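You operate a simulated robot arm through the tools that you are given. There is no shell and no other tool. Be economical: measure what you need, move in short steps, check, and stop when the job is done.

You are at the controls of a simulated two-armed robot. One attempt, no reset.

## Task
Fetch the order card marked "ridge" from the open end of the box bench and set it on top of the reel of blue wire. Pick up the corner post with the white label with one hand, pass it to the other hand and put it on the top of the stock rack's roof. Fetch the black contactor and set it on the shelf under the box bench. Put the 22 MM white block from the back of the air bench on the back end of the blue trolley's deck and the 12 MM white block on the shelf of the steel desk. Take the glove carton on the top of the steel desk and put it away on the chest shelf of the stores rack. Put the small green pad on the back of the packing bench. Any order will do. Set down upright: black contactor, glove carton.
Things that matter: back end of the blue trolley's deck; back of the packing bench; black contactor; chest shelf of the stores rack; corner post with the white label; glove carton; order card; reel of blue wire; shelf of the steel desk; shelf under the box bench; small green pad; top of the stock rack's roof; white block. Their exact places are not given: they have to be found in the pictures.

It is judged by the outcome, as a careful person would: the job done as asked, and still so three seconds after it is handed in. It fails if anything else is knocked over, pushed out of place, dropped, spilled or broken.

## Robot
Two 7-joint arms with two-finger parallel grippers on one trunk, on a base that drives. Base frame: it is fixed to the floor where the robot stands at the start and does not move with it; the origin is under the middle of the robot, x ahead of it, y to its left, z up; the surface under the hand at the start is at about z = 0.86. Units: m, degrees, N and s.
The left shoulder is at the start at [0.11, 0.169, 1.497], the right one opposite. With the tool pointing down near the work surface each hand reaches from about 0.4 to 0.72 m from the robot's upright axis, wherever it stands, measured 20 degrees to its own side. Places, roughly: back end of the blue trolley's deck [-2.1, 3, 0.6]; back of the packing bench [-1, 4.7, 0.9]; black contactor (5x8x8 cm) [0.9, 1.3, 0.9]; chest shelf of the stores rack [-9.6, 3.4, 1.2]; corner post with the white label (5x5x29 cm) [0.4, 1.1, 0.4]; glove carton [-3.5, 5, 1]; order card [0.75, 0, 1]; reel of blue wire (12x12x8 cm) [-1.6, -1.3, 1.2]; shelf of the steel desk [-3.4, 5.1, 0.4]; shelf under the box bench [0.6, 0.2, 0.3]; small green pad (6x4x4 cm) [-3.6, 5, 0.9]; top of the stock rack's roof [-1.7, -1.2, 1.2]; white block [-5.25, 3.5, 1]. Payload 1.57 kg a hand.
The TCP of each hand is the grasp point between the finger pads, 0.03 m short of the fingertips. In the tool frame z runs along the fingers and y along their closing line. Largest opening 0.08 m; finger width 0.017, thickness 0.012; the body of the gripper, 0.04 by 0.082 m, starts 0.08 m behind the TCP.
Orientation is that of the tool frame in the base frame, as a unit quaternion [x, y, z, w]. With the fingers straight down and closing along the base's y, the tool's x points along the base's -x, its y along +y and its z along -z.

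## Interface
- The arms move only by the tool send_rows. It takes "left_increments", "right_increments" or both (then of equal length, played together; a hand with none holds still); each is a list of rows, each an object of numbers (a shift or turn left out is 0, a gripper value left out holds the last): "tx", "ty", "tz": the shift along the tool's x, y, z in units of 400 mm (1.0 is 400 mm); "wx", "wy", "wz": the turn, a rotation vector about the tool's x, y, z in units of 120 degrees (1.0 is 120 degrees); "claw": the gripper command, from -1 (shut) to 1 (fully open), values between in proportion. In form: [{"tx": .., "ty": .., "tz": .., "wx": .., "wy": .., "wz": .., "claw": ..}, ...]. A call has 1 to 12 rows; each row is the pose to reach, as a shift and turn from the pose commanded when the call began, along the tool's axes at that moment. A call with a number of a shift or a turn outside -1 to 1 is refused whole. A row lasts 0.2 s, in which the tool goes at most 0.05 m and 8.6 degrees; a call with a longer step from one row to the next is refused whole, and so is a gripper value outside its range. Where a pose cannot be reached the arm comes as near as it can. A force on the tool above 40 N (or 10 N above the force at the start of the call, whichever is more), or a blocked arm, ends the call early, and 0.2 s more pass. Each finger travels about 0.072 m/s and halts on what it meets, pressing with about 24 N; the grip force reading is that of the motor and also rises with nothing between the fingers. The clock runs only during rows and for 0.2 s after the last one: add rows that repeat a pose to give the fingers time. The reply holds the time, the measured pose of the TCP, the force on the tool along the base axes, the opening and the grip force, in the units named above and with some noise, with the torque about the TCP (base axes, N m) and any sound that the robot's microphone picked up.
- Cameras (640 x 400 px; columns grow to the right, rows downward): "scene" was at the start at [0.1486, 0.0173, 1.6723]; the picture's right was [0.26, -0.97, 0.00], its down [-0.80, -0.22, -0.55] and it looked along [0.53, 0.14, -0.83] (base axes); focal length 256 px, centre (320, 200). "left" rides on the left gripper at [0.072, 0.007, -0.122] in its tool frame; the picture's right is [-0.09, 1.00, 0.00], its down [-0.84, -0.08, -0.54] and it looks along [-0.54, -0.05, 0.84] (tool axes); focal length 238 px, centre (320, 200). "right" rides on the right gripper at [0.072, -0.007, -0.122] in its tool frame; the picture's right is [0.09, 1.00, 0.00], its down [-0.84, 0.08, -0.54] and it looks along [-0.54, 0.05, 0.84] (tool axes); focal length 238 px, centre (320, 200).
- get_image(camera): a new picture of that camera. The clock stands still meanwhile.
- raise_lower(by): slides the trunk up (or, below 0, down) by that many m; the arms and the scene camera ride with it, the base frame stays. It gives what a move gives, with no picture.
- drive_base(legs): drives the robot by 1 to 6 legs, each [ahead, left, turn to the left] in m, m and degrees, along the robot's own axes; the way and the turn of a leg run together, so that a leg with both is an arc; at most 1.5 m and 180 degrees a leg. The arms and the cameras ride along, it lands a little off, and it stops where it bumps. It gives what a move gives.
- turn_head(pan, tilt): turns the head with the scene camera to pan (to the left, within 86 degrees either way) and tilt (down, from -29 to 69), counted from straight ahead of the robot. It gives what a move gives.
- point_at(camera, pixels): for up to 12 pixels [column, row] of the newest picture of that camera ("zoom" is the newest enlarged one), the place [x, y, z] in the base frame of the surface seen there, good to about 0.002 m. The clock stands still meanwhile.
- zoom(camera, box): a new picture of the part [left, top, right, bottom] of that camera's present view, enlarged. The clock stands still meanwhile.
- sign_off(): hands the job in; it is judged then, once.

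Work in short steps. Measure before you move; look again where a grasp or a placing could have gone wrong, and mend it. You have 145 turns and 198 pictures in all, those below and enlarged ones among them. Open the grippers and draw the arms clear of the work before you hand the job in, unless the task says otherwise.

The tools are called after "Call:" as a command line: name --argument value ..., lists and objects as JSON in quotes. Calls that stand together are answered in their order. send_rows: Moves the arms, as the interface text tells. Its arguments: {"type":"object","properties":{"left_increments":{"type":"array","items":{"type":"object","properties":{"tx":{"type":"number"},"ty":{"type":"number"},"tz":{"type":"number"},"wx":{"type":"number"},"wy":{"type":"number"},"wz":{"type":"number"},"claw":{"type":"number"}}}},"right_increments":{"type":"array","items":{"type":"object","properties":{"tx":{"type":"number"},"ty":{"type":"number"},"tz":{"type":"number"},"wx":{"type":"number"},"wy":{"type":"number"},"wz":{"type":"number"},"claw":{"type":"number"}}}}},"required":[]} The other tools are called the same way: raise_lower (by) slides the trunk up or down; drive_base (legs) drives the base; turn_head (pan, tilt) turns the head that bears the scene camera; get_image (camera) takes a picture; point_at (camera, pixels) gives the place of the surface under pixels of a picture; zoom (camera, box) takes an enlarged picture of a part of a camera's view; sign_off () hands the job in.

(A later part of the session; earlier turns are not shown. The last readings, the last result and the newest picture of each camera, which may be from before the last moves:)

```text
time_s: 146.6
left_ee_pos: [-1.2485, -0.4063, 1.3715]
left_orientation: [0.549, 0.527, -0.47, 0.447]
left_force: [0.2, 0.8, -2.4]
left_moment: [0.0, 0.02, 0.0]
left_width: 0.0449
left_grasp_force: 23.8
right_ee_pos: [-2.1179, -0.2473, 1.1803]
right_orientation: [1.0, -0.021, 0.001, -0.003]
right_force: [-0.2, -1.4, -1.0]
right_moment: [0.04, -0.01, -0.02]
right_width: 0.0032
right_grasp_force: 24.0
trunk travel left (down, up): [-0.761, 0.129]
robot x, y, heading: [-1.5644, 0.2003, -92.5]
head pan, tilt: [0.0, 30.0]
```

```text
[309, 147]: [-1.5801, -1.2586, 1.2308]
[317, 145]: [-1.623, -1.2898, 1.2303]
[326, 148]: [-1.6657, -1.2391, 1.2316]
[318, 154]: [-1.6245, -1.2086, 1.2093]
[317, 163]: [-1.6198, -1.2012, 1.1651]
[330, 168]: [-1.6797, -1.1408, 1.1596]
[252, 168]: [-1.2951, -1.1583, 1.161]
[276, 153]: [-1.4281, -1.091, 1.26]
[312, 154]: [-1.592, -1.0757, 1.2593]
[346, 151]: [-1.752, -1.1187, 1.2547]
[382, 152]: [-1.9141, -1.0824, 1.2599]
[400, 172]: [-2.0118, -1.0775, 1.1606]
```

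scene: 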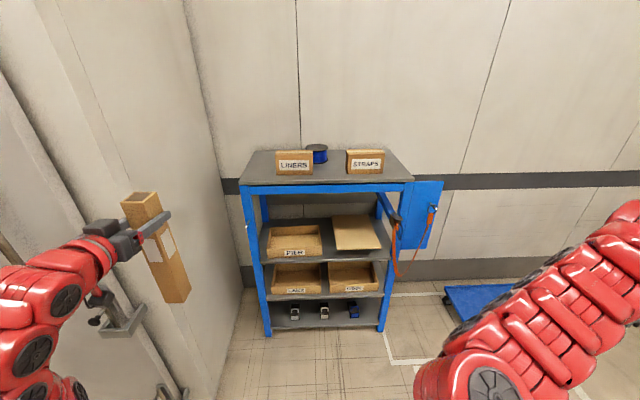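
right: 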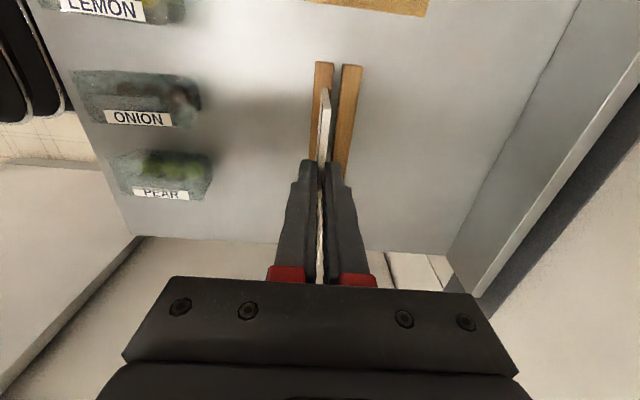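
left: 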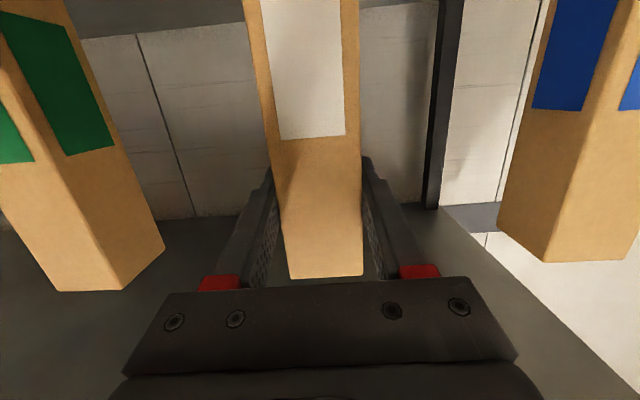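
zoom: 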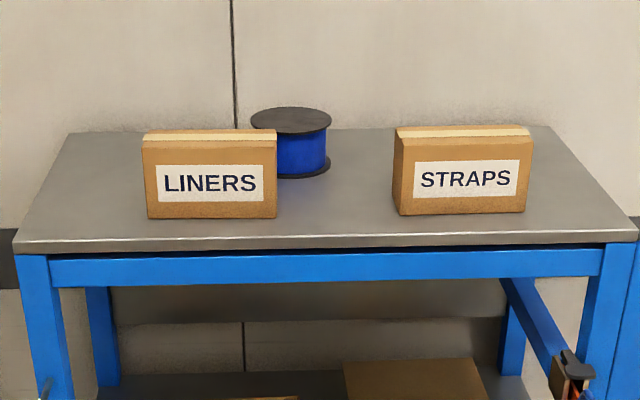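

Reel top z≈1.231, centre ≈(−1.62,−1.25), roof z 1.160. Checking the wall at left, then I turn the right hand to point forward so the card lies flat.

Call:
point_at --camera "scene" --pixels '[[215, 200], [190, 250], [150, 330], [230, 300], [20, 150], [195, 60], [245, 250], [255, 330]]'

Call:
send_rows --right_increments '[{"wx": -0.068, "tz": -0.01}, {"wx": -0.136, "tz": -0.02}, {"wx": -0.204, "tz": -0.03}, {"wx": -0.272, "tz": -0.05}, {"wx": -0.34, "tz": -0.07}, {"wx": -0.408, "tz": -0.09}, {"wx": -0.476, "tz": -0.11}, {"wx": -0.544, "tz": -0.13}, {"wx": -0.612, "tz": -0.15}, {"wx": -0.68, "tz": -0.18}, {"wx": -0.75, "tz": -0.2}, {"wx": -0.75, "tz": -0.2}]'

Call:
get_image --camera "scene"

```text
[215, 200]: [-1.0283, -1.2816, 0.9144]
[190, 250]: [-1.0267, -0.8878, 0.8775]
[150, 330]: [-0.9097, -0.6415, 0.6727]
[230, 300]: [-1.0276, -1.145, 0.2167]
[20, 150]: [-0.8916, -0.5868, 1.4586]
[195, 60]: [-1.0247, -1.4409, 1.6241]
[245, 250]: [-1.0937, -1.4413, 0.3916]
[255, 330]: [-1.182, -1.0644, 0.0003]
```

```text
time_s: 149.2
left_ee_pos: [-1.2477, -0.4066, 1.3694]
left_orientation: [0.549, 0.528, -0.469, 0.447]
left_force: [0.4, 0.2, -1.8]
left_moment: [0.02, 0.01, 0.02]
left_width: 0.0446
left_grasp_force: 23.9
right_ee_pos: [-2.1165, -0.2469, 1.2607]
right_orientation: [0.708, -0.016, -0.013, 0.706]
right_force: [0.1, -0.4, -0.7]
right_moment: [0.02, 0.02, -0.01]
right_width: 0.0037
right_grasp_force: 24.5
right hand out of reach, approached as far as the arm can: row 1, 2, 3, 4, 5
trunk travel left (down, up): [-0.761, 0.129]
robot x, y, heading: [-1.5648, 0.2038, -92.9]
head pan, tilt: [0.0, 30.0]
```

```text
142 pictures are left
```

scene: 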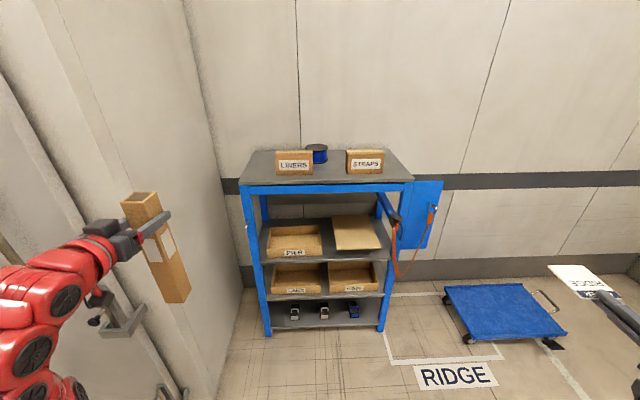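

Card is flat, printed side up. I bring the right hand inward and ahead, clear of the post, and square the base.

Call:
send_rows --right_increments '[{"tx": 0.1, "tz": 0.03}, {"tx": 0.2, "tz": 0.06}, {"tx": 0.3, "tz": 0.09}, {"tx": 0.4, "tz": 0.12}, {"tx": 0.5, "tz": 0.15}, {"tx": 0.6, "tz": 0.18}, {"tx": 0.7, "tz": 0.21}, {"tx": 0.8, "tz": 0.25}, {"tx": 0.9, "tz": 0.3}, {"tx": 1.0, "tz": 0.35}, {"tx": 1.0, "tz": 0.4}]'

Call:
drive_base --legs '[[0, 0, 2.8]]'

Call:
get_image --camera "scene"

```text
time_s: 151.6
left_ee_pos: [-1.2503, -0.4058, 1.3708]
left_orientation: [0.55, 0.527, -0.469, 0.447]
left_force: [-0.2, -0.1, -1.2]
left_moment: [0.03, 0.04, 0.01]
left_width: 0.0448
left_grasp_force: 23.8
right_ee_pos: [-1.7353, -0.4459, 1.2366]
right_orientation: [0.709, -0.016, -0.012, 0.705]
right_force: [-0.7, -0.5, -0.3]
right_moment: [0.02, 0.01, 0.01]
right_width: 0.0036
right_grasp_force: 24.1
right hand out of reach, approached as far as the arm can: row 3, 4, 5, 6, 7, 8, 9, 10, 11
trunk travel left (down, up): [-0.761, 0.129]
robot x, y, heading: [-1.5658, 0.2014, -92.8]
head pan, tilt: [0.0, 30.0]
```

```text
time_s: 152.4
left_ee_pos: [-1.2186, -0.3899, 1.3701]
left_orientation: [0.536, 0.541, -0.458, 0.459]
left_force: [0.2, -0.5, -2.1]
left_moment: [-0.01, -0.02, -0.01]
left_width: 0.0447
left_grasp_force: 24.1
right_ee_pos: [-1.7015, -0.4546, 1.2365]
right_orientation: [0.709, 0.002, 0.005, 0.705]
right_force: [-0.3, 0.6, 0.1]
right_moment: [0.01, 0.01, 0.01]
right_width: 0.0033
right_grasp_force: 23.8
trunk travel left (down, up): [-0.761, 0.129]
robot x, y, heading: [-1.5677, 0.2009, -89.6]
head pan, tilt: [0.0, 30.0]
```

```text
141 pictures are left
```

scene: 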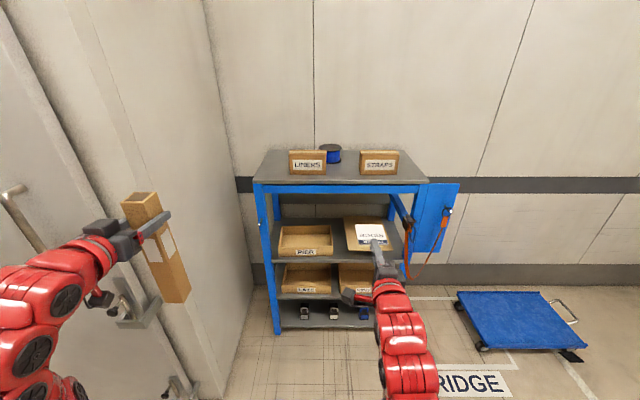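

Right TCP is at ahead 0.66 and points forward. I raise the trunk 0.1 for clearance and measure the card's corners.

Call:
raise_lower --by 0.1

Call:
zoom --camera "scene" --box '[330, 190, 430, 290]'

```text
time_s: 153.7
left_ee_pos: [-1.2192, -0.3892, 1.4686]
left_orientation: [0.536, 0.54, -0.458, 0.458]
left_force: [-0.6, 0.1, -2.3]
left_moment: [0.03, -0.01, -0.02]
left_width: 0.0446
left_grasp_force: 23.9
right_ee_pos: [-1.7008, -0.4547, 1.3355]
right_orientation: [0.709, 0.002, 0.004, 0.705]
right_force: [0.4, 0.0, 0.4]
right_moment: [0.02, 0.05, -0.03]
right_width: 0.0036
right_grasp_force: 24.0
trunk travel left (down, up): [-0.861, 0.029]
robot x, y, heading: [-1.5674, 0.2017, -89.7]
head pan, tilt: [0.0, 30.0]
```

```text
4.00 times, centred on (380, 240) of scene
```

zoom: 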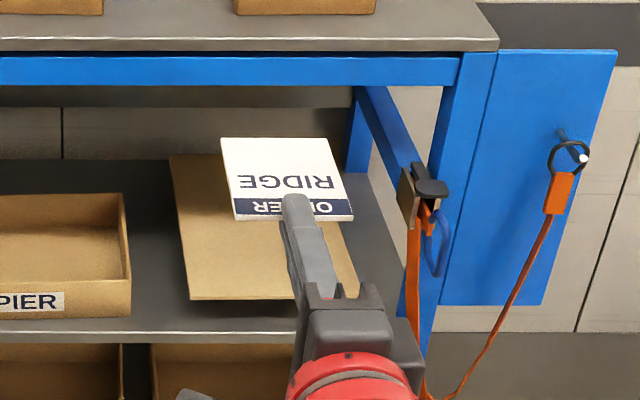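

Call:
point_at --camera "zoom" --pixels '[[226, 142], [332, 142], [238, 212], [348, 214], [280, 180], [293, 200]]'

```text
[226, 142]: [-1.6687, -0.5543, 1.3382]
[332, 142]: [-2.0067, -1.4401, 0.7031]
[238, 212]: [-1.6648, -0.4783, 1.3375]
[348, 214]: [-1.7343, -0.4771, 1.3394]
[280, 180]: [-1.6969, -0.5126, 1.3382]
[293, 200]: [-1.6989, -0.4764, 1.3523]
```

Card is level; centre is 0.061 ahead of the TCP. Checking the left elbow's sideways extent before driving in beside the wall (x=−1.03).

Call:
get_image --camera "scene"

Call:
point_at --camera "scene" --pixels '[[10, 290], [30, 270], [60, 255], [100, 240], [10, 350], [60, 300], [40, 340]]'

```text
139 pictures are left
```

scene: 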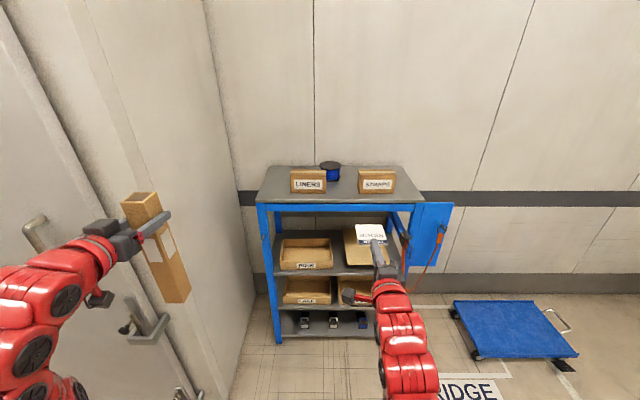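

```text
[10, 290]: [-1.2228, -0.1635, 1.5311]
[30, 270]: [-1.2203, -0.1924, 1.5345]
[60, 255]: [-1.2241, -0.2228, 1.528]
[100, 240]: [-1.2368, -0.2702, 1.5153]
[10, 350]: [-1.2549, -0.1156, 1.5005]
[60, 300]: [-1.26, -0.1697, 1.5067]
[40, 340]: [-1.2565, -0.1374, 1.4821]
```

Left arm stays within x≈−1.2. I drive 0.55 ahead and 0.066 left, then measure again.

Call:
drive_base --legs '[[0.0, 0.066, 0], [0.55, 0, 0]]'

Call:
turn_head --pan 0 --tilt 35

Call:
get_image --camera "scene"

```text
time_s: 157.5
left_ee_pos: [-1.1503, -0.9336, 1.4694]
left_orientation: [0.536, 0.541, -0.458, 0.459]
left_force: [0.4, 0.9, -1.3]
left_moment: [0.01, 0.01, 0.01]
left_width: 0.0448
left_grasp_force: 24.3
right_ee_pos: [-1.6322, -0.9985, 1.3369]
right_orientation: [0.709, 0.002, 0.004, 0.706]
right_force: [1.2, 1.4, -0.8]
right_moment: [0.03, 0.04, 0.02]
right_width: 0.0036
right_grasp_force: 24.5
trunk travel left (down, up): [-0.861, 0.029]
robot x, y, heading: [-1.4974, -0.3402, -89.7]
head pan, tilt: [0.0, 30.0]
```

```text
time_s: 158.2
left_ee_pos: [-1.1502, -0.9354, 1.4696]
left_orientation: [0.536, 0.542, -0.457, 0.459]
left_force: [0.3, -0.1, -1.6]
left_moment: [-0.03, 0.0, -0.01]
left_width: 0.0445
left_grasp_force: 23.8
right_ee_pos: [-1.6333, -1.0014, 1.3354]
right_orientation: [0.709, 0.002, 0.004, 0.705]
right_force: [-0.8, -0.7, -0.1]
right_moment: [-0.01, -0.01, 0.03]
right_width: 0.0037
right_grasp_force: 23.6
trunk travel left (down, up): [-0.861, 0.029]
robot x, y, heading: [-1.5011, -0.3436, -89.7]
head pan, tilt: [0.0, 35.0]
```

```text
138 pictures are left
```

scene: 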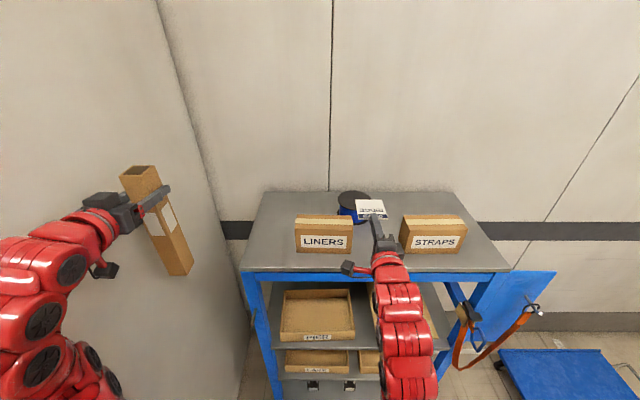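

Call:
zoom --camera "scene" --box '[290, 175, 470, 275]'

Call:
point_at --camera "scene" --pixels '[[340, 200], [352, 193], [345, 206], [352, 197], [297, 217], [352, 220], [352, 250], [403, 217], [347, 212]]'

```text
3.56 times, centred on (380, 225) of scene
```

zoom: 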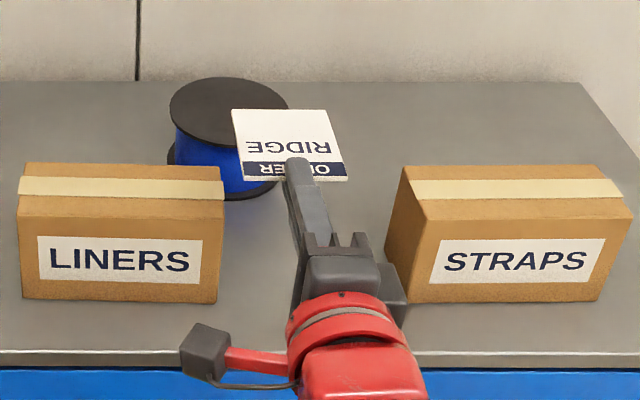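

```text
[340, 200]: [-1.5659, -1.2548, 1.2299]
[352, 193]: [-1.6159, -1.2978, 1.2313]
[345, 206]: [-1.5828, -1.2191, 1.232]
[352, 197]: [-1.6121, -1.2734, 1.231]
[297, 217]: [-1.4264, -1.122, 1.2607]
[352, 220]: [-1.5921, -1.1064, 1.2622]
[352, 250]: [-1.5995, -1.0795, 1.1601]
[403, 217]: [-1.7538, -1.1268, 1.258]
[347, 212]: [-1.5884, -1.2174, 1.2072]
```

Reel centre ≈(−1.622,−1.242), front edge y≈−1.182. I move to TCP y≈−1.142, x≈−1.648, above it.

Call:
drive_base --legs '[[0.14, -0.015, 0]]'

Call:
zoom --camera "scene" --box '[290, 175, 470, 275]'

```text
time_s: 159.5
left_ee_pos: [-1.1645, -1.0715, 1.4703]
left_orientation: [0.536, 0.54, -0.459, 0.459]
left_force: [0.4, 0.8, -1.0]
left_moment: [-0.01, 0.01, -0.02]
left_width: 0.0448
left_grasp_force: 23.7
right_ee_pos: [-1.6484, -1.1356, 1.3365]
right_orientation: [0.708, 0.002, 0.005, 0.706]
right_force: [-0.6, 0.0, -1.4]
right_moment: [0.01, 0.01, 0.02]
right_width: 0.0032
right_grasp_force: 24.1
trunk travel left (down, up): [-0.861, 0.029]
robot x, y, heading: [-1.5122, -0.4799, -89.8]
head pan, tilt: [0.0, 35.0]
```

```text
3.56 times, centred on (380, 225) of scene
```

zoom: 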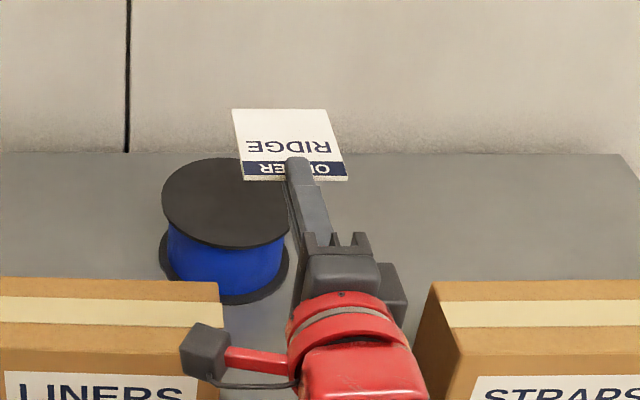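

Re-measuring the reel's edge from this closer view.

Call:
point_at --camera "zoom" --pixels '[[166, 200], [225, 161], [225, 244], [283, 215], [225, 200], [235, 115], [240, 176], [318, 115], [345, 176], [216, 283], [436, 290]]'

```text
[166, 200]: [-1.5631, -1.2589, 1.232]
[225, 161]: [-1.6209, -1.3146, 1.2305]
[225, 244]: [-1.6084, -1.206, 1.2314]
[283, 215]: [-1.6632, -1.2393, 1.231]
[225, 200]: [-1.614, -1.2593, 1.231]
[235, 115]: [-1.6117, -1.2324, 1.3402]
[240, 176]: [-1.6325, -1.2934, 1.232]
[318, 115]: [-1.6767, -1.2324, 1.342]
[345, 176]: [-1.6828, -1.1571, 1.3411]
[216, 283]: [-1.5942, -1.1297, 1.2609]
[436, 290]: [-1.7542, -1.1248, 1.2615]
```

Reel centre refined to ≈(−1.617,−1.26); to support the card better I yaw the hand 20° left so it enters radially between the boxes, moving the TCP to ≈(−1.652,−1.164).

Call:
send_rows --right_increments '[{"wy": 0.05, "tz": 0.02}, {"wy": 0.1, "tz": 0.04}, {"wy": 0.167, "tz": 0.07, "tx": -0.01}, {"wy": 0.167, "tz": 0.07, "tx": -0.01}]'

Call:
zoom --camera "scene" --box '[290, 175, 470, 275]'

```text
time_s: 160.5
left_ee_pos: [-1.1638, -1.0732, 1.4698]
left_orientation: [0.536, 0.54, -0.459, 0.458]
left_force: [0.4, 0.2, -1.1]
left_moment: [-0.02, -0.01, 0.0]
left_width: 0.0445
left_grasp_force: 24.5
right_ee_pos: [-1.6511, -1.1655, 1.3372]
right_orientation: [0.697, 0.125, 0.127, 0.695]
right_force: [0.1, 0.3, 0.0]
right_moment: [0.0, 0.02, -0.02]
right_width: 0.0032
right_grasp_force: 23.9
trunk travel left (down, up): [-0.861, 0.029]
robot x, y, heading: [-1.5143, -0.4817, -89.7]
head pan, tilt: [0.0, 35.0]
```

```text
3.56 times, centred on (380, 225) of scene
```

zoom: 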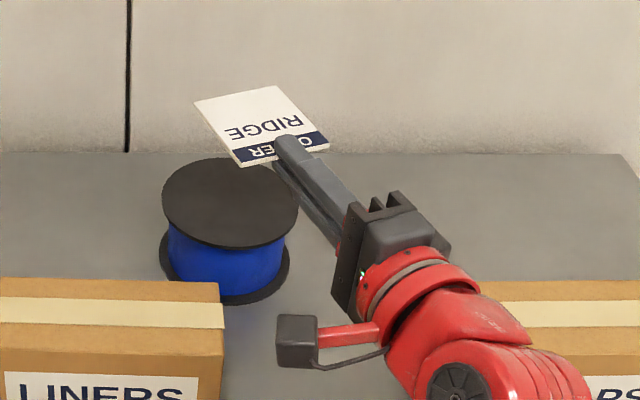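

Checking where wrist and gripper body are relative to the STRAPS box (x≤−1.754, y<−1.08).

Call:
point_at --camera "zoom" --pixels '[[445, 245], [400, 200], [470, 300], [520, 340], [560, 370], [440, 270], [345, 300], [300, 350], [280, 160], [240, 160], [205, 105], [310, 125]]'

```text
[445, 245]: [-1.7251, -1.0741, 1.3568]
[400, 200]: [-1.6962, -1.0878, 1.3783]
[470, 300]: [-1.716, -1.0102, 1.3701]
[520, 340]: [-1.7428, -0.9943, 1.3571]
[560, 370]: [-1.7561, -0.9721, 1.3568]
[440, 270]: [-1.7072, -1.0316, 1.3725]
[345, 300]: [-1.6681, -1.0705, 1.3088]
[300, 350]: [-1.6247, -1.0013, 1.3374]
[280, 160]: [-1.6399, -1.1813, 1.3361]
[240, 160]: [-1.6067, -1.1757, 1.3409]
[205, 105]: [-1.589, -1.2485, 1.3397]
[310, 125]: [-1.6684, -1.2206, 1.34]
```

Clearances are about 3 cm. I lower the trunk 0.1 to bring the card just onto the reel.

Call:
raise_lower --by -0.1

Call:
zoom --camera "scene" --box '[290, 155, 470, 255]'

```text
time_s: 161.8
left_ee_pos: [-1.1646, -1.0738, 1.3686]
left_orientation: [0.536, 0.541, -0.458, 0.458]
left_force: [0.6, -0.4, -1.5]
left_moment: [0.01, 0.02, 0.03]
left_width: 0.0449
left_grasp_force: 23.9
right_ee_pos: [-1.651, -1.167, 1.2358]
right_orientation: [0.697, 0.125, 0.128, 0.694]
right_force: [-0.2, -0.2, -0.2]
right_moment: [0.01, -0.06, 0.01]
right_width: 0.0034
right_grasp_force: 23.7
trunk travel left (down, up): [-0.761, 0.129]
robot x, y, heading: [-1.5127, -0.4838, -89.8]
head pan, tilt: [0.0, 35.0]
```

```text
3.56 times, centred on (380, 205) of scene
```

zoom: 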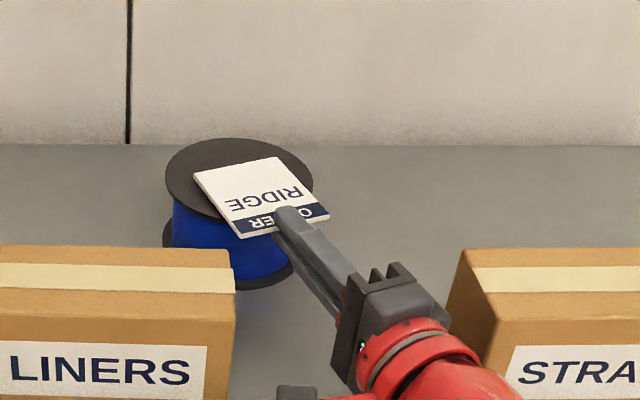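

Checking the remaining gap.

Call:
point_at --camera "zoom" --pixels '[[205, 175], [275, 163], [240, 225], [325, 215], [180, 180], [240, 143], [300, 175], [235, 200]]'

```text
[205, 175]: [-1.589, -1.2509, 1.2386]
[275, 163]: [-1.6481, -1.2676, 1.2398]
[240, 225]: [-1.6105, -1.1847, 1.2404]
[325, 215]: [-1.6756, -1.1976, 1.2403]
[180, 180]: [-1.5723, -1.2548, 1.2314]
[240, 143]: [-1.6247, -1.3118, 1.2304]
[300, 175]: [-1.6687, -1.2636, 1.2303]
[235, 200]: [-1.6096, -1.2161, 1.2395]
```

Gap ≈4 mm. I lower 4.5 mm, open slowly and retreat along the finger axis.

Call:
send_rows --right_increments '[{"ty": -0.006}, {"ty": -0.0112}, {"ty": -0.0112, "claw": -0.8}, {"ty": -0.0112, "claw": -0.6}, {"ty": -0.0112, "claw": -0.3}, {"ty": -0.0112, "claw": 0.0}, {"ty": -0.0112, "claw": 0.2}, {"ty": -0.0112, "claw": 0.2, "tz": -0.05}, {"ty": -0.0112, "tz": -0.12}, {"ty": -0.0112, "tz": -0.2}, {"ty": -0.0112, "tz": -0.25}]'

Call:
zoom --camera "scene" --box '[290, 155, 470, 255]'

```text
time_s: 164.2
left_ee_pos: [-1.1623, -1.0745, 1.3693]
left_orientation: [0.536, 0.541, -0.458, 0.459]
left_force: [-0.2, 0.3, -0.9]
left_moment: [-0.02, -0.02, -0.04]
left_width: 0.0451
left_grasp_force: 23.4
right_ee_pos: [-1.6705, -1.1108, 1.2328]
right_orientation: [0.697, 0.126, 0.127, 0.694]
right_force: [0.0, -0.1, -0.3]
right_moment: [0.02, -0.02, -0.03]
right_width: 0.0482
right_grasp_force: 0.0
right hand out of reach, approached as far as the arm can: row 10, 11
trunk travel left (down, up): [-0.761, 0.129]
robot x, y, heading: [-1.5141, -0.4827, -90.0]
head pan, tilt: [0.0, 35.0]
```

```text
3.56 times, centred on (380, 205) of scene
```

zoom: 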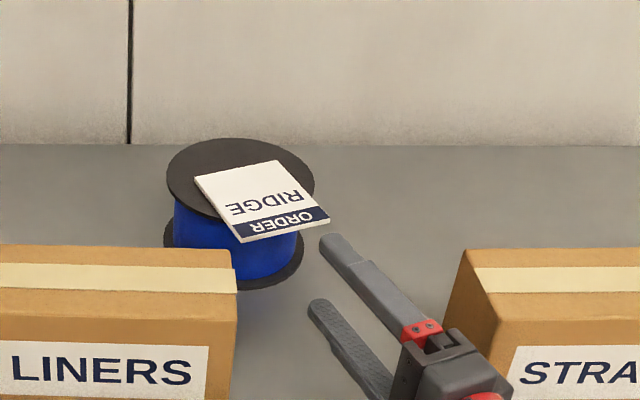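

The card lies flat on the reel. I back away, then roll the right hand −90° (closing sideways) for receiving the post.

Call:
drive_base --legs '[[-0.5, 0, 0]]'

Call:
send_rows --right_increments '[{"wz": -0.068, "tx": -0.03, "claw": 1}, {"wz": -0.136, "tx": -0.06}, {"wz": -0.204, "tx": -0.09}, {"wz": -0.272, "tx": -0.12}, {"wz": -0.34, "tx": -0.15}, {"wz": -0.408, "tx": -0.18}, {"wz": -0.476, "tx": -0.21}, {"wz": -0.544, "tx": -0.25}, {"wz": -0.612, "tx": -0.25}, {"wz": -0.68, "tx": -0.25}, {"wz": -0.75, "tx": -0.25}, {"wz": -0.75, "tx": -0.25}]'

Call:
send_rows --left_increments '[{"wx": 0.06, "wz": 0.01, "ty": -0.08}, {"wx": 0.12, "wz": 0.02, "ty": -0.16}, {"wx": 0.18, "wz": 0.03, "ty": -0.24}, {"wx": 0.24, "wz": 0.04, "ty": -0.32}, {"wx": 0.3, "wz": 0.05, "ty": -0.4}, {"wx": 0.37, "wz": 0.059, "ty": -0.48}, {"wx": 0.37, "wz": 0.059, "ty": -0.55}, {"wx": 0.37, "wz": 0.059, "ty": -0.55}]'

Call:
get_image --camera "scene"

```text
time_s: 167.1
left_ee_pos: [-1.169, -0.5805, 1.3692]
left_orientation: [0.538, 0.54, -0.458, 0.457]
left_force: [0.1, 0.1, -0.8]
left_moment: [0.02, -0.01, 0.0]
left_width: 0.0448
left_grasp_force: 23.8
right_ee_pos: [-1.6762, -0.6128, 1.2316]
right_orientation: [0.698, 0.121, 0.126, 0.695]
right_force: [0.0, -0.2, -0.3]
right_moment: [0.01, -0.01, -0.02]
right_width: 0.0481
right_grasp_force: 0.1
trunk travel left (down, up): [-0.761, 0.129]
robot x, y, heading: [-1.5159, 0.0135, -89.9]
head pan, tilt: [0.0, 35.0]
```

```text
time_s: 169.7
left_ee_pos: [-1.1683, -0.578, 1.3697]
left_orientation: [0.538, 0.539, -0.46, 0.457]
left_force: [-0.6, 0.2, -0.9]
left_moment: [-0.01, 0.02, 0.0]
left_width: 0.0445
left_grasp_force: 24.1
right_ee_pos: [-1.7691, -0.6486, 1.2305]
right_orientation: [0.405, 0.58, -0.403, 0.58]
right_force: [-0.4, -0.4, 0.8]
right_moment: [-0.04, 0.01, -0.01]
right_width: 0.0801
right_grasp_force: 0.0
trunk travel left (down, up): [-0.761, 0.129]
robot x, y, heading: [-1.5139, 0.016, -90.1]
head pan, tilt: [0.0, 35.0]
```

```text
time_s: 171.5
left_ee_pos: [-1.3882, -0.5786, 1.3715]
left_orientation: [0.702, 0.292, -0.601, 0.246]
left_force: [0.0, -0.7, -1.7]
left_moment: [0.02, 0.0, 0.01]
left_width: 0.0449
left_grasp_force: 23.8
right_ee_pos: [-1.7691, -0.6481, 1.2323]
right_orientation: [0.405, 0.581, -0.402, 0.581]
right_force: [-0.1, -0.6, 0.0]
right_moment: [-0.03, -0.01, -0.02]
right_width: 0.08
right_grasp_force: 0.1
trunk travel left (down, up): [-0.761, 0.129]
robot x, y, heading: [-1.5148, 0.0127, -90.1]
head pan, tilt: [0.0, 35.0]
```

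```text
132 pictures are left
```

scene: 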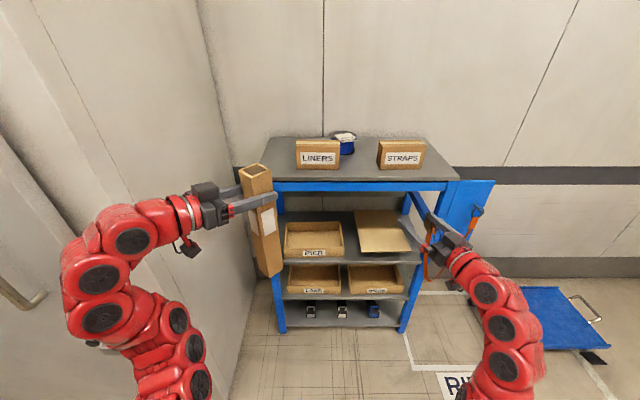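

Left points 45° right and the right will point 45° left, perpendicular, gripping 10 cm above the post's bottom. I extend the left 12 cm and bring the right to 12 cm short of the post.

Call:
send_rows --left_increments '[{"tx": -0.008, "ty": 0.053, "tz": 0.052}, {"tx": -0.017, "ty": 0.106, "tz": 0.104}, {"tx": -0.026, "ty": 0.16, "tz": 0.157}, {"tx": -0.034, "ty": 0.2124, "tz": 0.209}, {"tx": -0.034, "ty": 0.2124, "tz": 0.209}, {"tx": -0.034, "ty": 0.2124, "tz": 0.209}, {"tx": -0.034, "ty": 0.2124, "tz": 0.209}, {"tx": -0.034, "ty": 0.2124, "tz": 0.209}, {"tx": -0.034, "ty": 0.2124, "tz": 0.209}]' --right_increments '[{"tx": -0.004, "ty": 0.09, "tz": 0.023, "wx": -0.026}, {"tx": -0.008, "ty": 0.18, "tz": 0.046, "wx": -0.052}, {"tx": -0.012, "ty": 0.27, "tz": 0.07, "wx": -0.078}, {"tx": -0.016, "ty": 0.36, "tz": 0.092, "wx": -0.104}, {"tx": -0.02, "ty": 0.45, "tz": 0.115, "wx": -0.13}, {"tx": -0.024, "ty": 0.54, "tz": 0.138, "wx": -0.156}, {"tx": -0.028, "ty": 0.63, "tz": 0.16, "wx": -0.182}, {"tx": -0.0325, "ty": 0.714, "tz": 0.184, "wx": -0.208}, {"tx": -0.0325, "ty": 0.714, "tz": 0.184, "wx": -0.208}]'

Call:
get_image --camera "scene"

Call:
get_image --camera "right"

```text
time_s: 173.5
left_ee_pos: [-1.3882, -0.6996, 1.3704]
left_orientation: [0.703, 0.292, -0.601, 0.246]
left_force: [0.0, -0.4, -2.0]
left_moment: [-0.02, -0.01, 0.0]
left_width: 0.0448
left_grasp_force: 23.8
right_ee_pos: [-1.4776, -0.6181, 1.2456]
right_orientation: [0.272, 0.653, -0.268, 0.654]
right_force: [0.1, 0.4, -0.1]
right_moment: [0.03, -0.01, -0.02]
right_width: 0.0797
right_grasp_force: 0.1
trunk travel left (down, up): [-0.761, 0.129]
robot x, y, heading: [-1.5123, 0.0166, -90.1]
head pan, tilt: [0.0, 35.0]
```

```text
131 pictures are left
```

scene: 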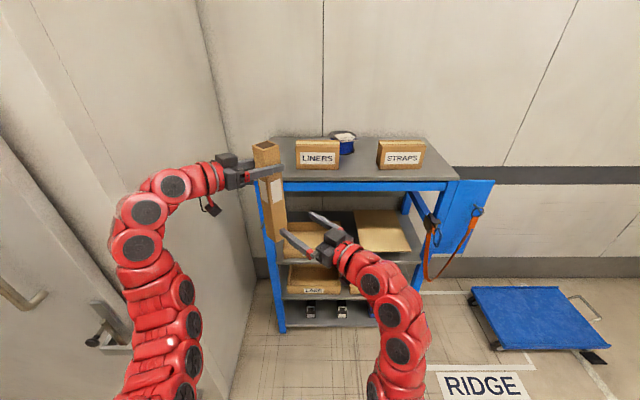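

```text
130 pictures are left
```

right: 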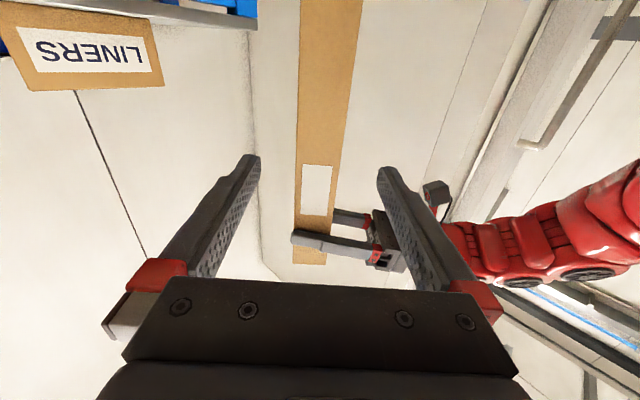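

Post centred for the right hand. I advance 12 cm and close the right gripper.

Call:
send_rows --right_increments '[{"tz": 0.08}, {"tz": 0.16}, {"tz": 0.24}, {"tz": 0.3}, {"tz": 0.3, "claw": -1}, {"tz": 0.3, "claw": -1}, {"tz": 0.3, "claw": -1}, {"tz": 0.3, "claw": -1}, {"tz": 0.3, "claw": -1}]'

Call:
get_image --camera "scene"

```text
time_s: 175.5
left_ee_pos: [-1.3873, -0.6997, 1.3687]
left_orientation: [0.703, 0.293, -0.6, 0.246]
left_force: [-3.2, 2.1, -3.6]
left_moment: [0.2, 0.01, 0.26]
left_width: 0.0446
left_grasp_force: 24.4
right_ee_pos: [-1.3926, -0.7015, 1.2449]
right_orientation: [0.271, 0.653, -0.268, 0.654]
right_force: [3.8, -0.8, 2.4]
right_moment: [0.02, 0.41, -0.25]
right_width: 0.0447
right_grasp_force: 24.5
trunk travel left (down, up): [-0.761, 0.129]
robot x, y, heading: [-1.5135, 0.0207, -89.9]
head pan, tilt: [0.0, 35.0]
```

```text
129 pictures are left
```

scene: 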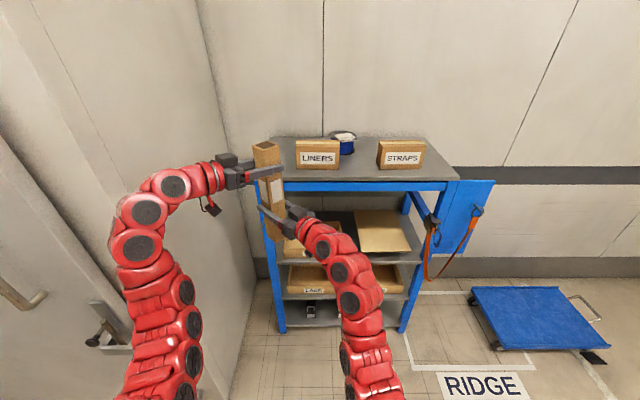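

Both hands hold it. Left opens and withdraws.

Call:
send_rows --left_increments '[{"claw": 0}, {"claw": 1}, {"claw": 1}, {"claw": 1}, {"tz": -0.06, "claw": 1}, {"tz": -0.15}, {"tz": -0.25}, {"tz": -0.35}]'

Call:
get_image --camera "scene"

```text
time_s: 177.3
left_ee_pos: [-1.2893, -0.5998, 1.3916]
left_orientation: [0.702, 0.292, -0.601, 0.247]
left_force: [-0.3, 0.1, 0.3]
left_moment: [-0.01, 0.0, -0.03]
left_width: 0.08
left_grasp_force: 0.0
right_ee_pos: [-1.3913, -0.7012, 1.2461]
right_orientation: [0.271, 0.654, -0.267, 0.654]
right_force: [0.0, 0.3, 0.4]
right_moment: [0.02, -0.04, -0.01]
right_width: 0.0448
right_grasp_force: 24.4
trunk travel left (down, up): [-0.761, 0.129]
robot x, y, heading: [-1.5135, 0.0153, -90.1]
head pan, tilt: [0.0, 35.0]
```

```text
128 pictures are left
```

scene: 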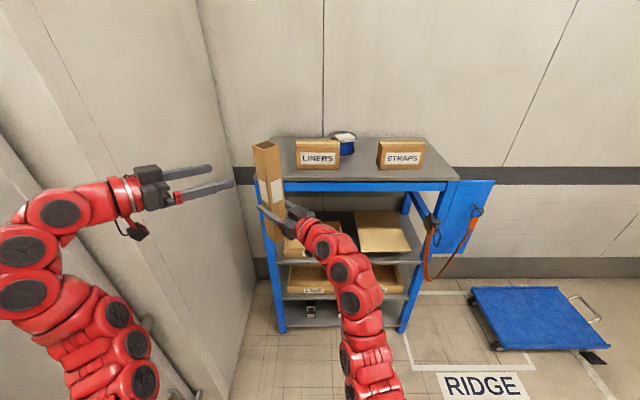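

The right hand holds the post upright. I swing it to the right and square the hand forward, then raise the trunk.

Call:
send_rows --right_increments '[{"ty": -0.07, "tz": -0.07, "wx": 0.05}, {"ty": -0.14, "tz": -0.14, "wx": 0.1}, {"ty": -0.21, "tz": -0.21, "wx": 0.15}, {"ty": -0.28, "tz": -0.28, "wx": 0.2}, {"ty": -0.35, "tz": -0.35, "wx": 0.25}, {"ty": -0.42, "tz": -0.42, "wx": 0.3}, {"ty": -0.49, "tz": -0.49, "wx": 0.35}, {"ty": -0.565, "tz": -0.566, "wx": 0.375}, {"ty": -0.565, "tz": -0.566, "wx": 0.375}]'

Call:
raise_lower --by 0.128

Call:
get_image --camera "scene"

```text
time_s: 179.3
left_ee_pos: [-1.2893, -0.6004, 1.3925]
left_orientation: [0.702, 0.293, -0.6, 0.247]
left_force: [0.5, 1.4, 0.3]
left_moment: [0.0, -0.01, 0.02]
left_width: 0.0799
left_grasp_force: 0.1
right_ee_pos: [-1.7108, -0.7032, 1.2449]
right_orientation: [0.501, 0.501, -0.497, 0.501]
right_force: [0.2, 0.7, -1.2]
right_moment: [-0.03, -0.02, 0.0]
right_width: 0.0448
right_grasp_force: 23.9
trunk travel left (down, up): [-0.761, 0.129]
robot x, y, heading: [-1.5128, 0.0138, -89.9]
head pan, tilt: [0.0, 35.0]
```

```text
time_s: 180.9
left_ee_pos: [-1.2906, -0.6028, 1.5203]
left_orientation: [0.702, 0.293, -0.601, 0.247]
left_force: [-0.1, 0.1, -0.3]
left_moment: [-0.01, 0.0, 0.0]
left_width: 0.0798
left_grasp_force: 0.0
right_ee_pos: [-1.7116, -0.703, 1.372]
right_orientation: [0.501, 0.502, -0.497, 0.501]
right_force: [-0.2, -0.7, -2.1]
right_moment: [-0.02, 0.0, 0.0]
right_width: 0.0447
right_grasp_force: 23.7
trunk travel left (down, up): [-0.889, 0.001]
robot x, y, heading: [-1.5112, 0.0144, -89.9]
head pan, tilt: [0.0, 35.0]
```

```text
127 pictures are left
```

scene: 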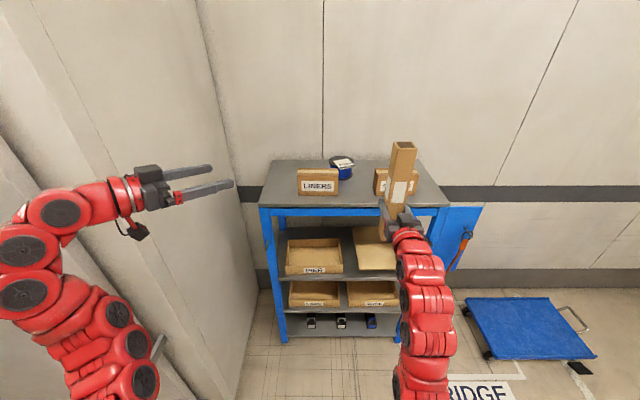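

Call:
zoom --camera "scene" --box '[360, 130, 480, 250]'

Call:
point_at --camera "scene" --pixels '[[420, 165], [440, 200], [425, 180], [448, 202], [415, 195], [404, 145], [395, 195], [385, 235], [450, 215]]'

```text
3.33 times, centred on (420, 190) of scene
```

zoom: 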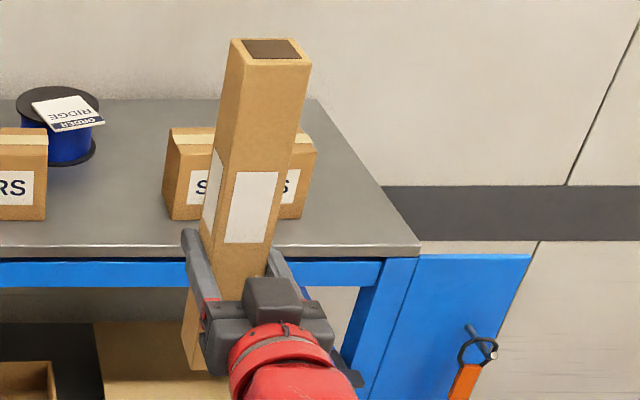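

```text
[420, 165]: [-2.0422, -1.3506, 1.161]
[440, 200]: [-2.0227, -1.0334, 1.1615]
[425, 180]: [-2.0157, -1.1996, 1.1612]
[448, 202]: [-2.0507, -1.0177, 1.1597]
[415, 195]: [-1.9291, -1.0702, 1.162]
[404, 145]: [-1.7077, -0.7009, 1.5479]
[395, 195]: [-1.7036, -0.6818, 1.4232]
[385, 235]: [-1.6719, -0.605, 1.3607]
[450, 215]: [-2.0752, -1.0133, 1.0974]
```

Strip right of STRAPS spans x −1.915…−2.055. I drive to put the post above (−1.985,−1.12).

Call:
drive_base --legs '[[0, -0.274, 0], [0.417, 0, 0]]'

Call:
get_image --camera "scene"

Call:
get_image --camera "right"

```text
time_s: 185.0
left_ee_pos: [-1.5618, -1.0134, 1.5207]
left_orientation: [0.702, 0.294, -0.599, 0.248]
left_force: [-0.6, 0.7, 0.3]
left_moment: [0.01, 0.01, 0.03]
left_width: 0.0802
left_grasp_force: 0.0
right_ee_pos: [-1.9818, -1.1195, 1.3711]
right_orientation: [0.5, 0.502, -0.496, 0.502]
right_force: [0.6, -0.3, -2.3]
right_moment: [-0.04, -0.02, -0.01]
right_width: 0.0448
right_grasp_force: 23.7
trunk travel left (down, up): [-0.889, 0.001]
robot x, y, heading: [-1.788, -0.4005, -89.8]
head pan, tilt: [0.0, 35.0]
```

```text
125 pictures are left
```

scene: 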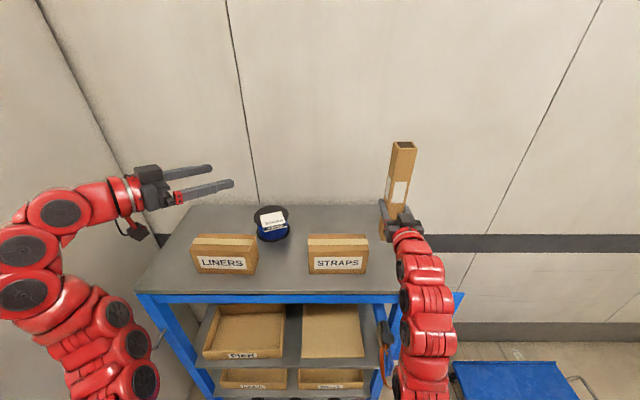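

```text
124 pictures are left
```

right: 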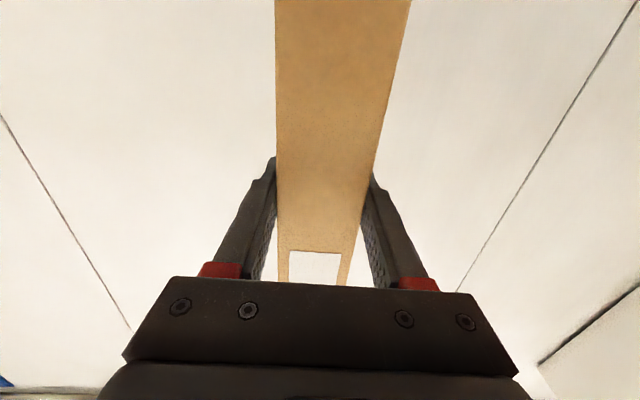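

To keep the hand's camera in front of the roof edge I move back 5 cm, then lower 0.1.

Call:
drive_base --legs '[[-0.05, 0, 0]]'

Call:
raise_lower --by -0.1

Call:
zoom --camera "scene" --box '[290, 110, 490, 310]'

```text
time_s: 185.9
left_ee_pos: [-1.5614, -0.9732, 1.5168]
left_orientation: [0.702, 0.297, -0.599, 0.247]
left_force: [-0.1, -1.2, -0.6]
left_moment: [0.03, -0.02, -0.03]
left_width: 0.0799
left_grasp_force: 0.1
right_ee_pos: [-1.9827, -1.0766, 1.368]
right_orientation: [0.501, 0.504, -0.495, 0.501]
right_force: [0.2, 0.2, -2.4]
right_moment: [-0.06, 0.03, -0.02]
right_width: 0.0447
right_grasp_force: 23.9
trunk travel left (down, up): [-0.889, 0.001]
robot x, y, heading: [-1.7859, -0.351, -89.9]
head pan, tilt: [0.0, 35.0]
```

```text
time_s: 187.3
left_ee_pos: [-1.5604, -0.9639, 1.4199]
left_orientation: [0.701, 0.294, -0.6, 0.249]
left_force: [0.1, 0.7, -0.6]
left_moment: [0.01, 0.01, 0.01]
left_width: 0.0799
left_grasp_force: 0.0
right_ee_pos: [-1.9824, -1.0698, 1.273]
right_orientation: [0.499, 0.503, -0.496, 0.502]
right_force: [-0.7, 0.2, -2.0]
right_moment: [-0.01, 0.02, -0.02]
right_width: 0.0446
right_grasp_force: 24.0
trunk travel left (down, up): [-0.789, 0.101]
robot x, y, heading: [-1.7888, -0.3516, -89.7]
head pan, tilt: [0.0, 35.0]
```

```text
2.00 times, centred on (390, 210) of scene
```

zoom: 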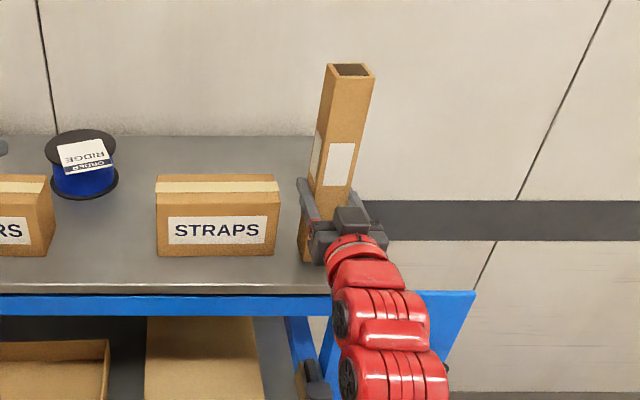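

Bottom should be ~1 cm above the roof. I lower with the arm in small steps watching the force.

Call:
send_rows --right_increments '[{"tx": 0.01}, {"tx": 0.02}, {"tx": 0.025}, {"tx": 0.03}, {"tx": 0.03}]'

Call:
zoom --camera "scene" --box '[360, 180, 440, 260]'

```text
time_s: 188.5
left_ee_pos: [-1.5608, -0.964, 1.4223]
left_orientation: [0.702, 0.294, -0.599, 0.249]
left_force: [0.2, -0.7, 0.0]
left_moment: [-0.01, 0.02, -0.03]
left_width: 0.08
left_grasp_force: 0.1
right_ee_pos: [-1.9811, -1.0686, 1.2626]
right_orientation: [0.498, 0.502, -0.497, 0.503]
right_force: [-2.3, -2.2, 20.8]
right_moment: [-0.27, 0.13, 0.09]
right_width: 0.0443
right_grasp_force: 23.7
trunk travel left (down, up): [-0.789, 0.101]
robot x, y, heading: [-1.7887, -0.3537, -89.9]
head pan, tilt: [0.0, 35.0]
```

```text
5.00 times, centred on (400, 220) of scene
```

zoom: 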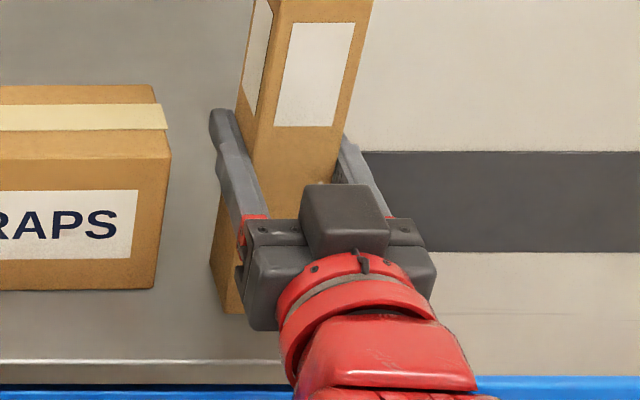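

Post stands on the roof (force 20 N). I relieve slightly, open, and withdraw straight back.

Call:
send_rows --right_increments '[{"tx": -0.003}, {"tx": -0.003, "claw": -0.3}, {"tx": -0.003, "claw": 0.2}, {"tx": -0.003, "claw": 0.6}, {"tx": -0.003, "claw": 0.8}, {"tx": -0.003, "claw": 0.8}, {"tx": -0.003, "tz": -0.06}, {"tx": -0.003, "tz": -0.15}, {"tx": -0.003, "tz": -0.25}, {"tx": -0.003, "tz": -0.35}]'

Call:
get_image --camera "scene"

```text
time_s: 190.7
left_ee_pos: [-1.5623, -0.965, 1.4214]
left_orientation: [0.701, 0.294, -0.6, 0.249]
left_force: [0.8, 0.4, 0.0]
left_moment: [0.01, -0.03, 0.03]
left_width: 0.08
left_grasp_force: 0.1
right_ee_pos: [-1.9954, -0.9962, 1.2411]
right_orientation: [0.499, 0.503, -0.496, 0.502]
right_force: [0.1, 0.6, -0.4]
right_moment: [0.0, 0.01, -0.02]
right_width: 0.0719
right_grasp_force: 0.1
right hand out of reach, approached as far as the arm can: row 9, 10
trunk travel left (down, up): [-0.789, 0.101]
robot x, y, heading: [-1.7884, -0.3521, -90.0]
head pan, tilt: [0.0, 35.0]
```

```text
121 pictures are left
```

scene: 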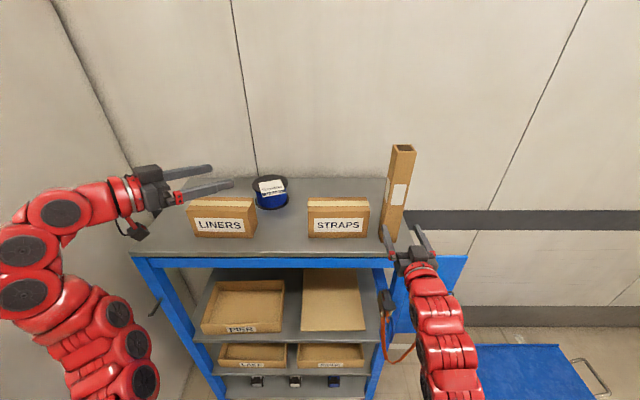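

Post stands well, card still on the reel. I back off and turn to face −x, then look around for the route.

Call:
drive_base --legs '[[-0.4, 0, 0], [0, 0, -90]]'

Call:
turn_head --pan -40 --tilt 20

Call:
get_image --camera "scene"

Call:
turn_head --pan -86 --tilt 30

Call:
get_image --camera "scene"

```text
time_s: 197.0
left_ee_pos: [-2.4039, -0.1773, 1.4207]
left_orientation: [0.704, -0.289, -0.599, -0.249]
left_force: [0.9, 0.2, -0.8]
left_moment: [0.03, 0.0, -0.03]
left_width: 0.0801
left_grasp_force: 0.1
right_ee_pos: [-2.4336, 0.2554, 1.2415]
right_orientation: [0.709, 0.0, -0.705, 0.003]
right_force: [0.4, 0.3, 0.2]
right_moment: [-0.01, 0.03, -0.02]
right_width: 0.0719
right_grasp_force: 0.0
trunk travel left (down, up): [-0.789, 0.101]
robot x, y, heading: [-1.7889, 0.0482, 179.7]
head pan, tilt: [0.0, 35.0]
```

```text
time_s: 198.1
left_ee_pos: [-2.4043, -0.1772, 1.4202]
left_orientation: [0.704, -0.289, -0.599, -0.249]
left_force: [-0.4, 0.7, 0.1]
left_moment: [-0.04, -0.02, 0.01]
left_width: 0.0799
left_grasp_force: 0.1
right_ee_pos: [-2.4342, 0.2551, 1.2407]
right_orientation: [0.708, 0.001, -0.706, 0.003]
right_force: [0.3, 0.5, 0.9]
right_moment: [-0.01, 0.02, -0.02]
right_width: 0.072
right_grasp_force: 0.1
trunk travel left (down, up): [-0.789, 0.101]
robot x, y, heading: [-1.7891, 0.0438, 179.9]
head pan, tilt: [-40.0, 20.0]
```

```text
120 pictures are left
```

scene: 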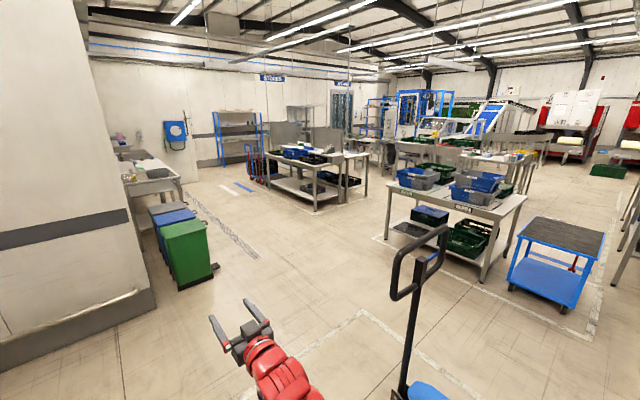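

```text
time_s: 199.2
left_ee_pos: [-2.4059, -0.177, 1.4219]
left_orientation: [0.703, -0.289, -0.6, -0.25]
left_force: [0.5, 0.2, 0.4]
left_moment: [0.01, -0.02, -0.01]
left_width: 0.08
left_grasp_force: 0.1
right_ee_pos: [-2.4354, 0.2563, 1.243]
right_orientation: [0.708, 0.0, -0.706, 0.002]
right_force: [0.4, 1.2, -0.5]
right_moment: [-0.04, 0.0, 0.03]
right_width: 0.072
right_grasp_force: 0.0
trunk travel left (down, up): [-0.789, 0.101]
robot x, y, heading: [-1.7893, 0.0454, 179.8]
head pan, tilt: [-85.9, 30.0]
```

```text
119 pictures are left
```

scene: 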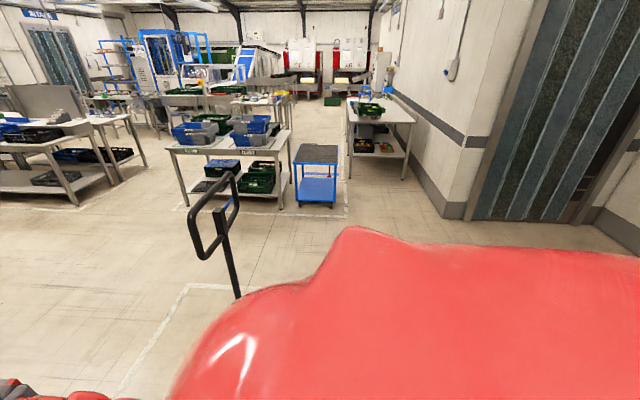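

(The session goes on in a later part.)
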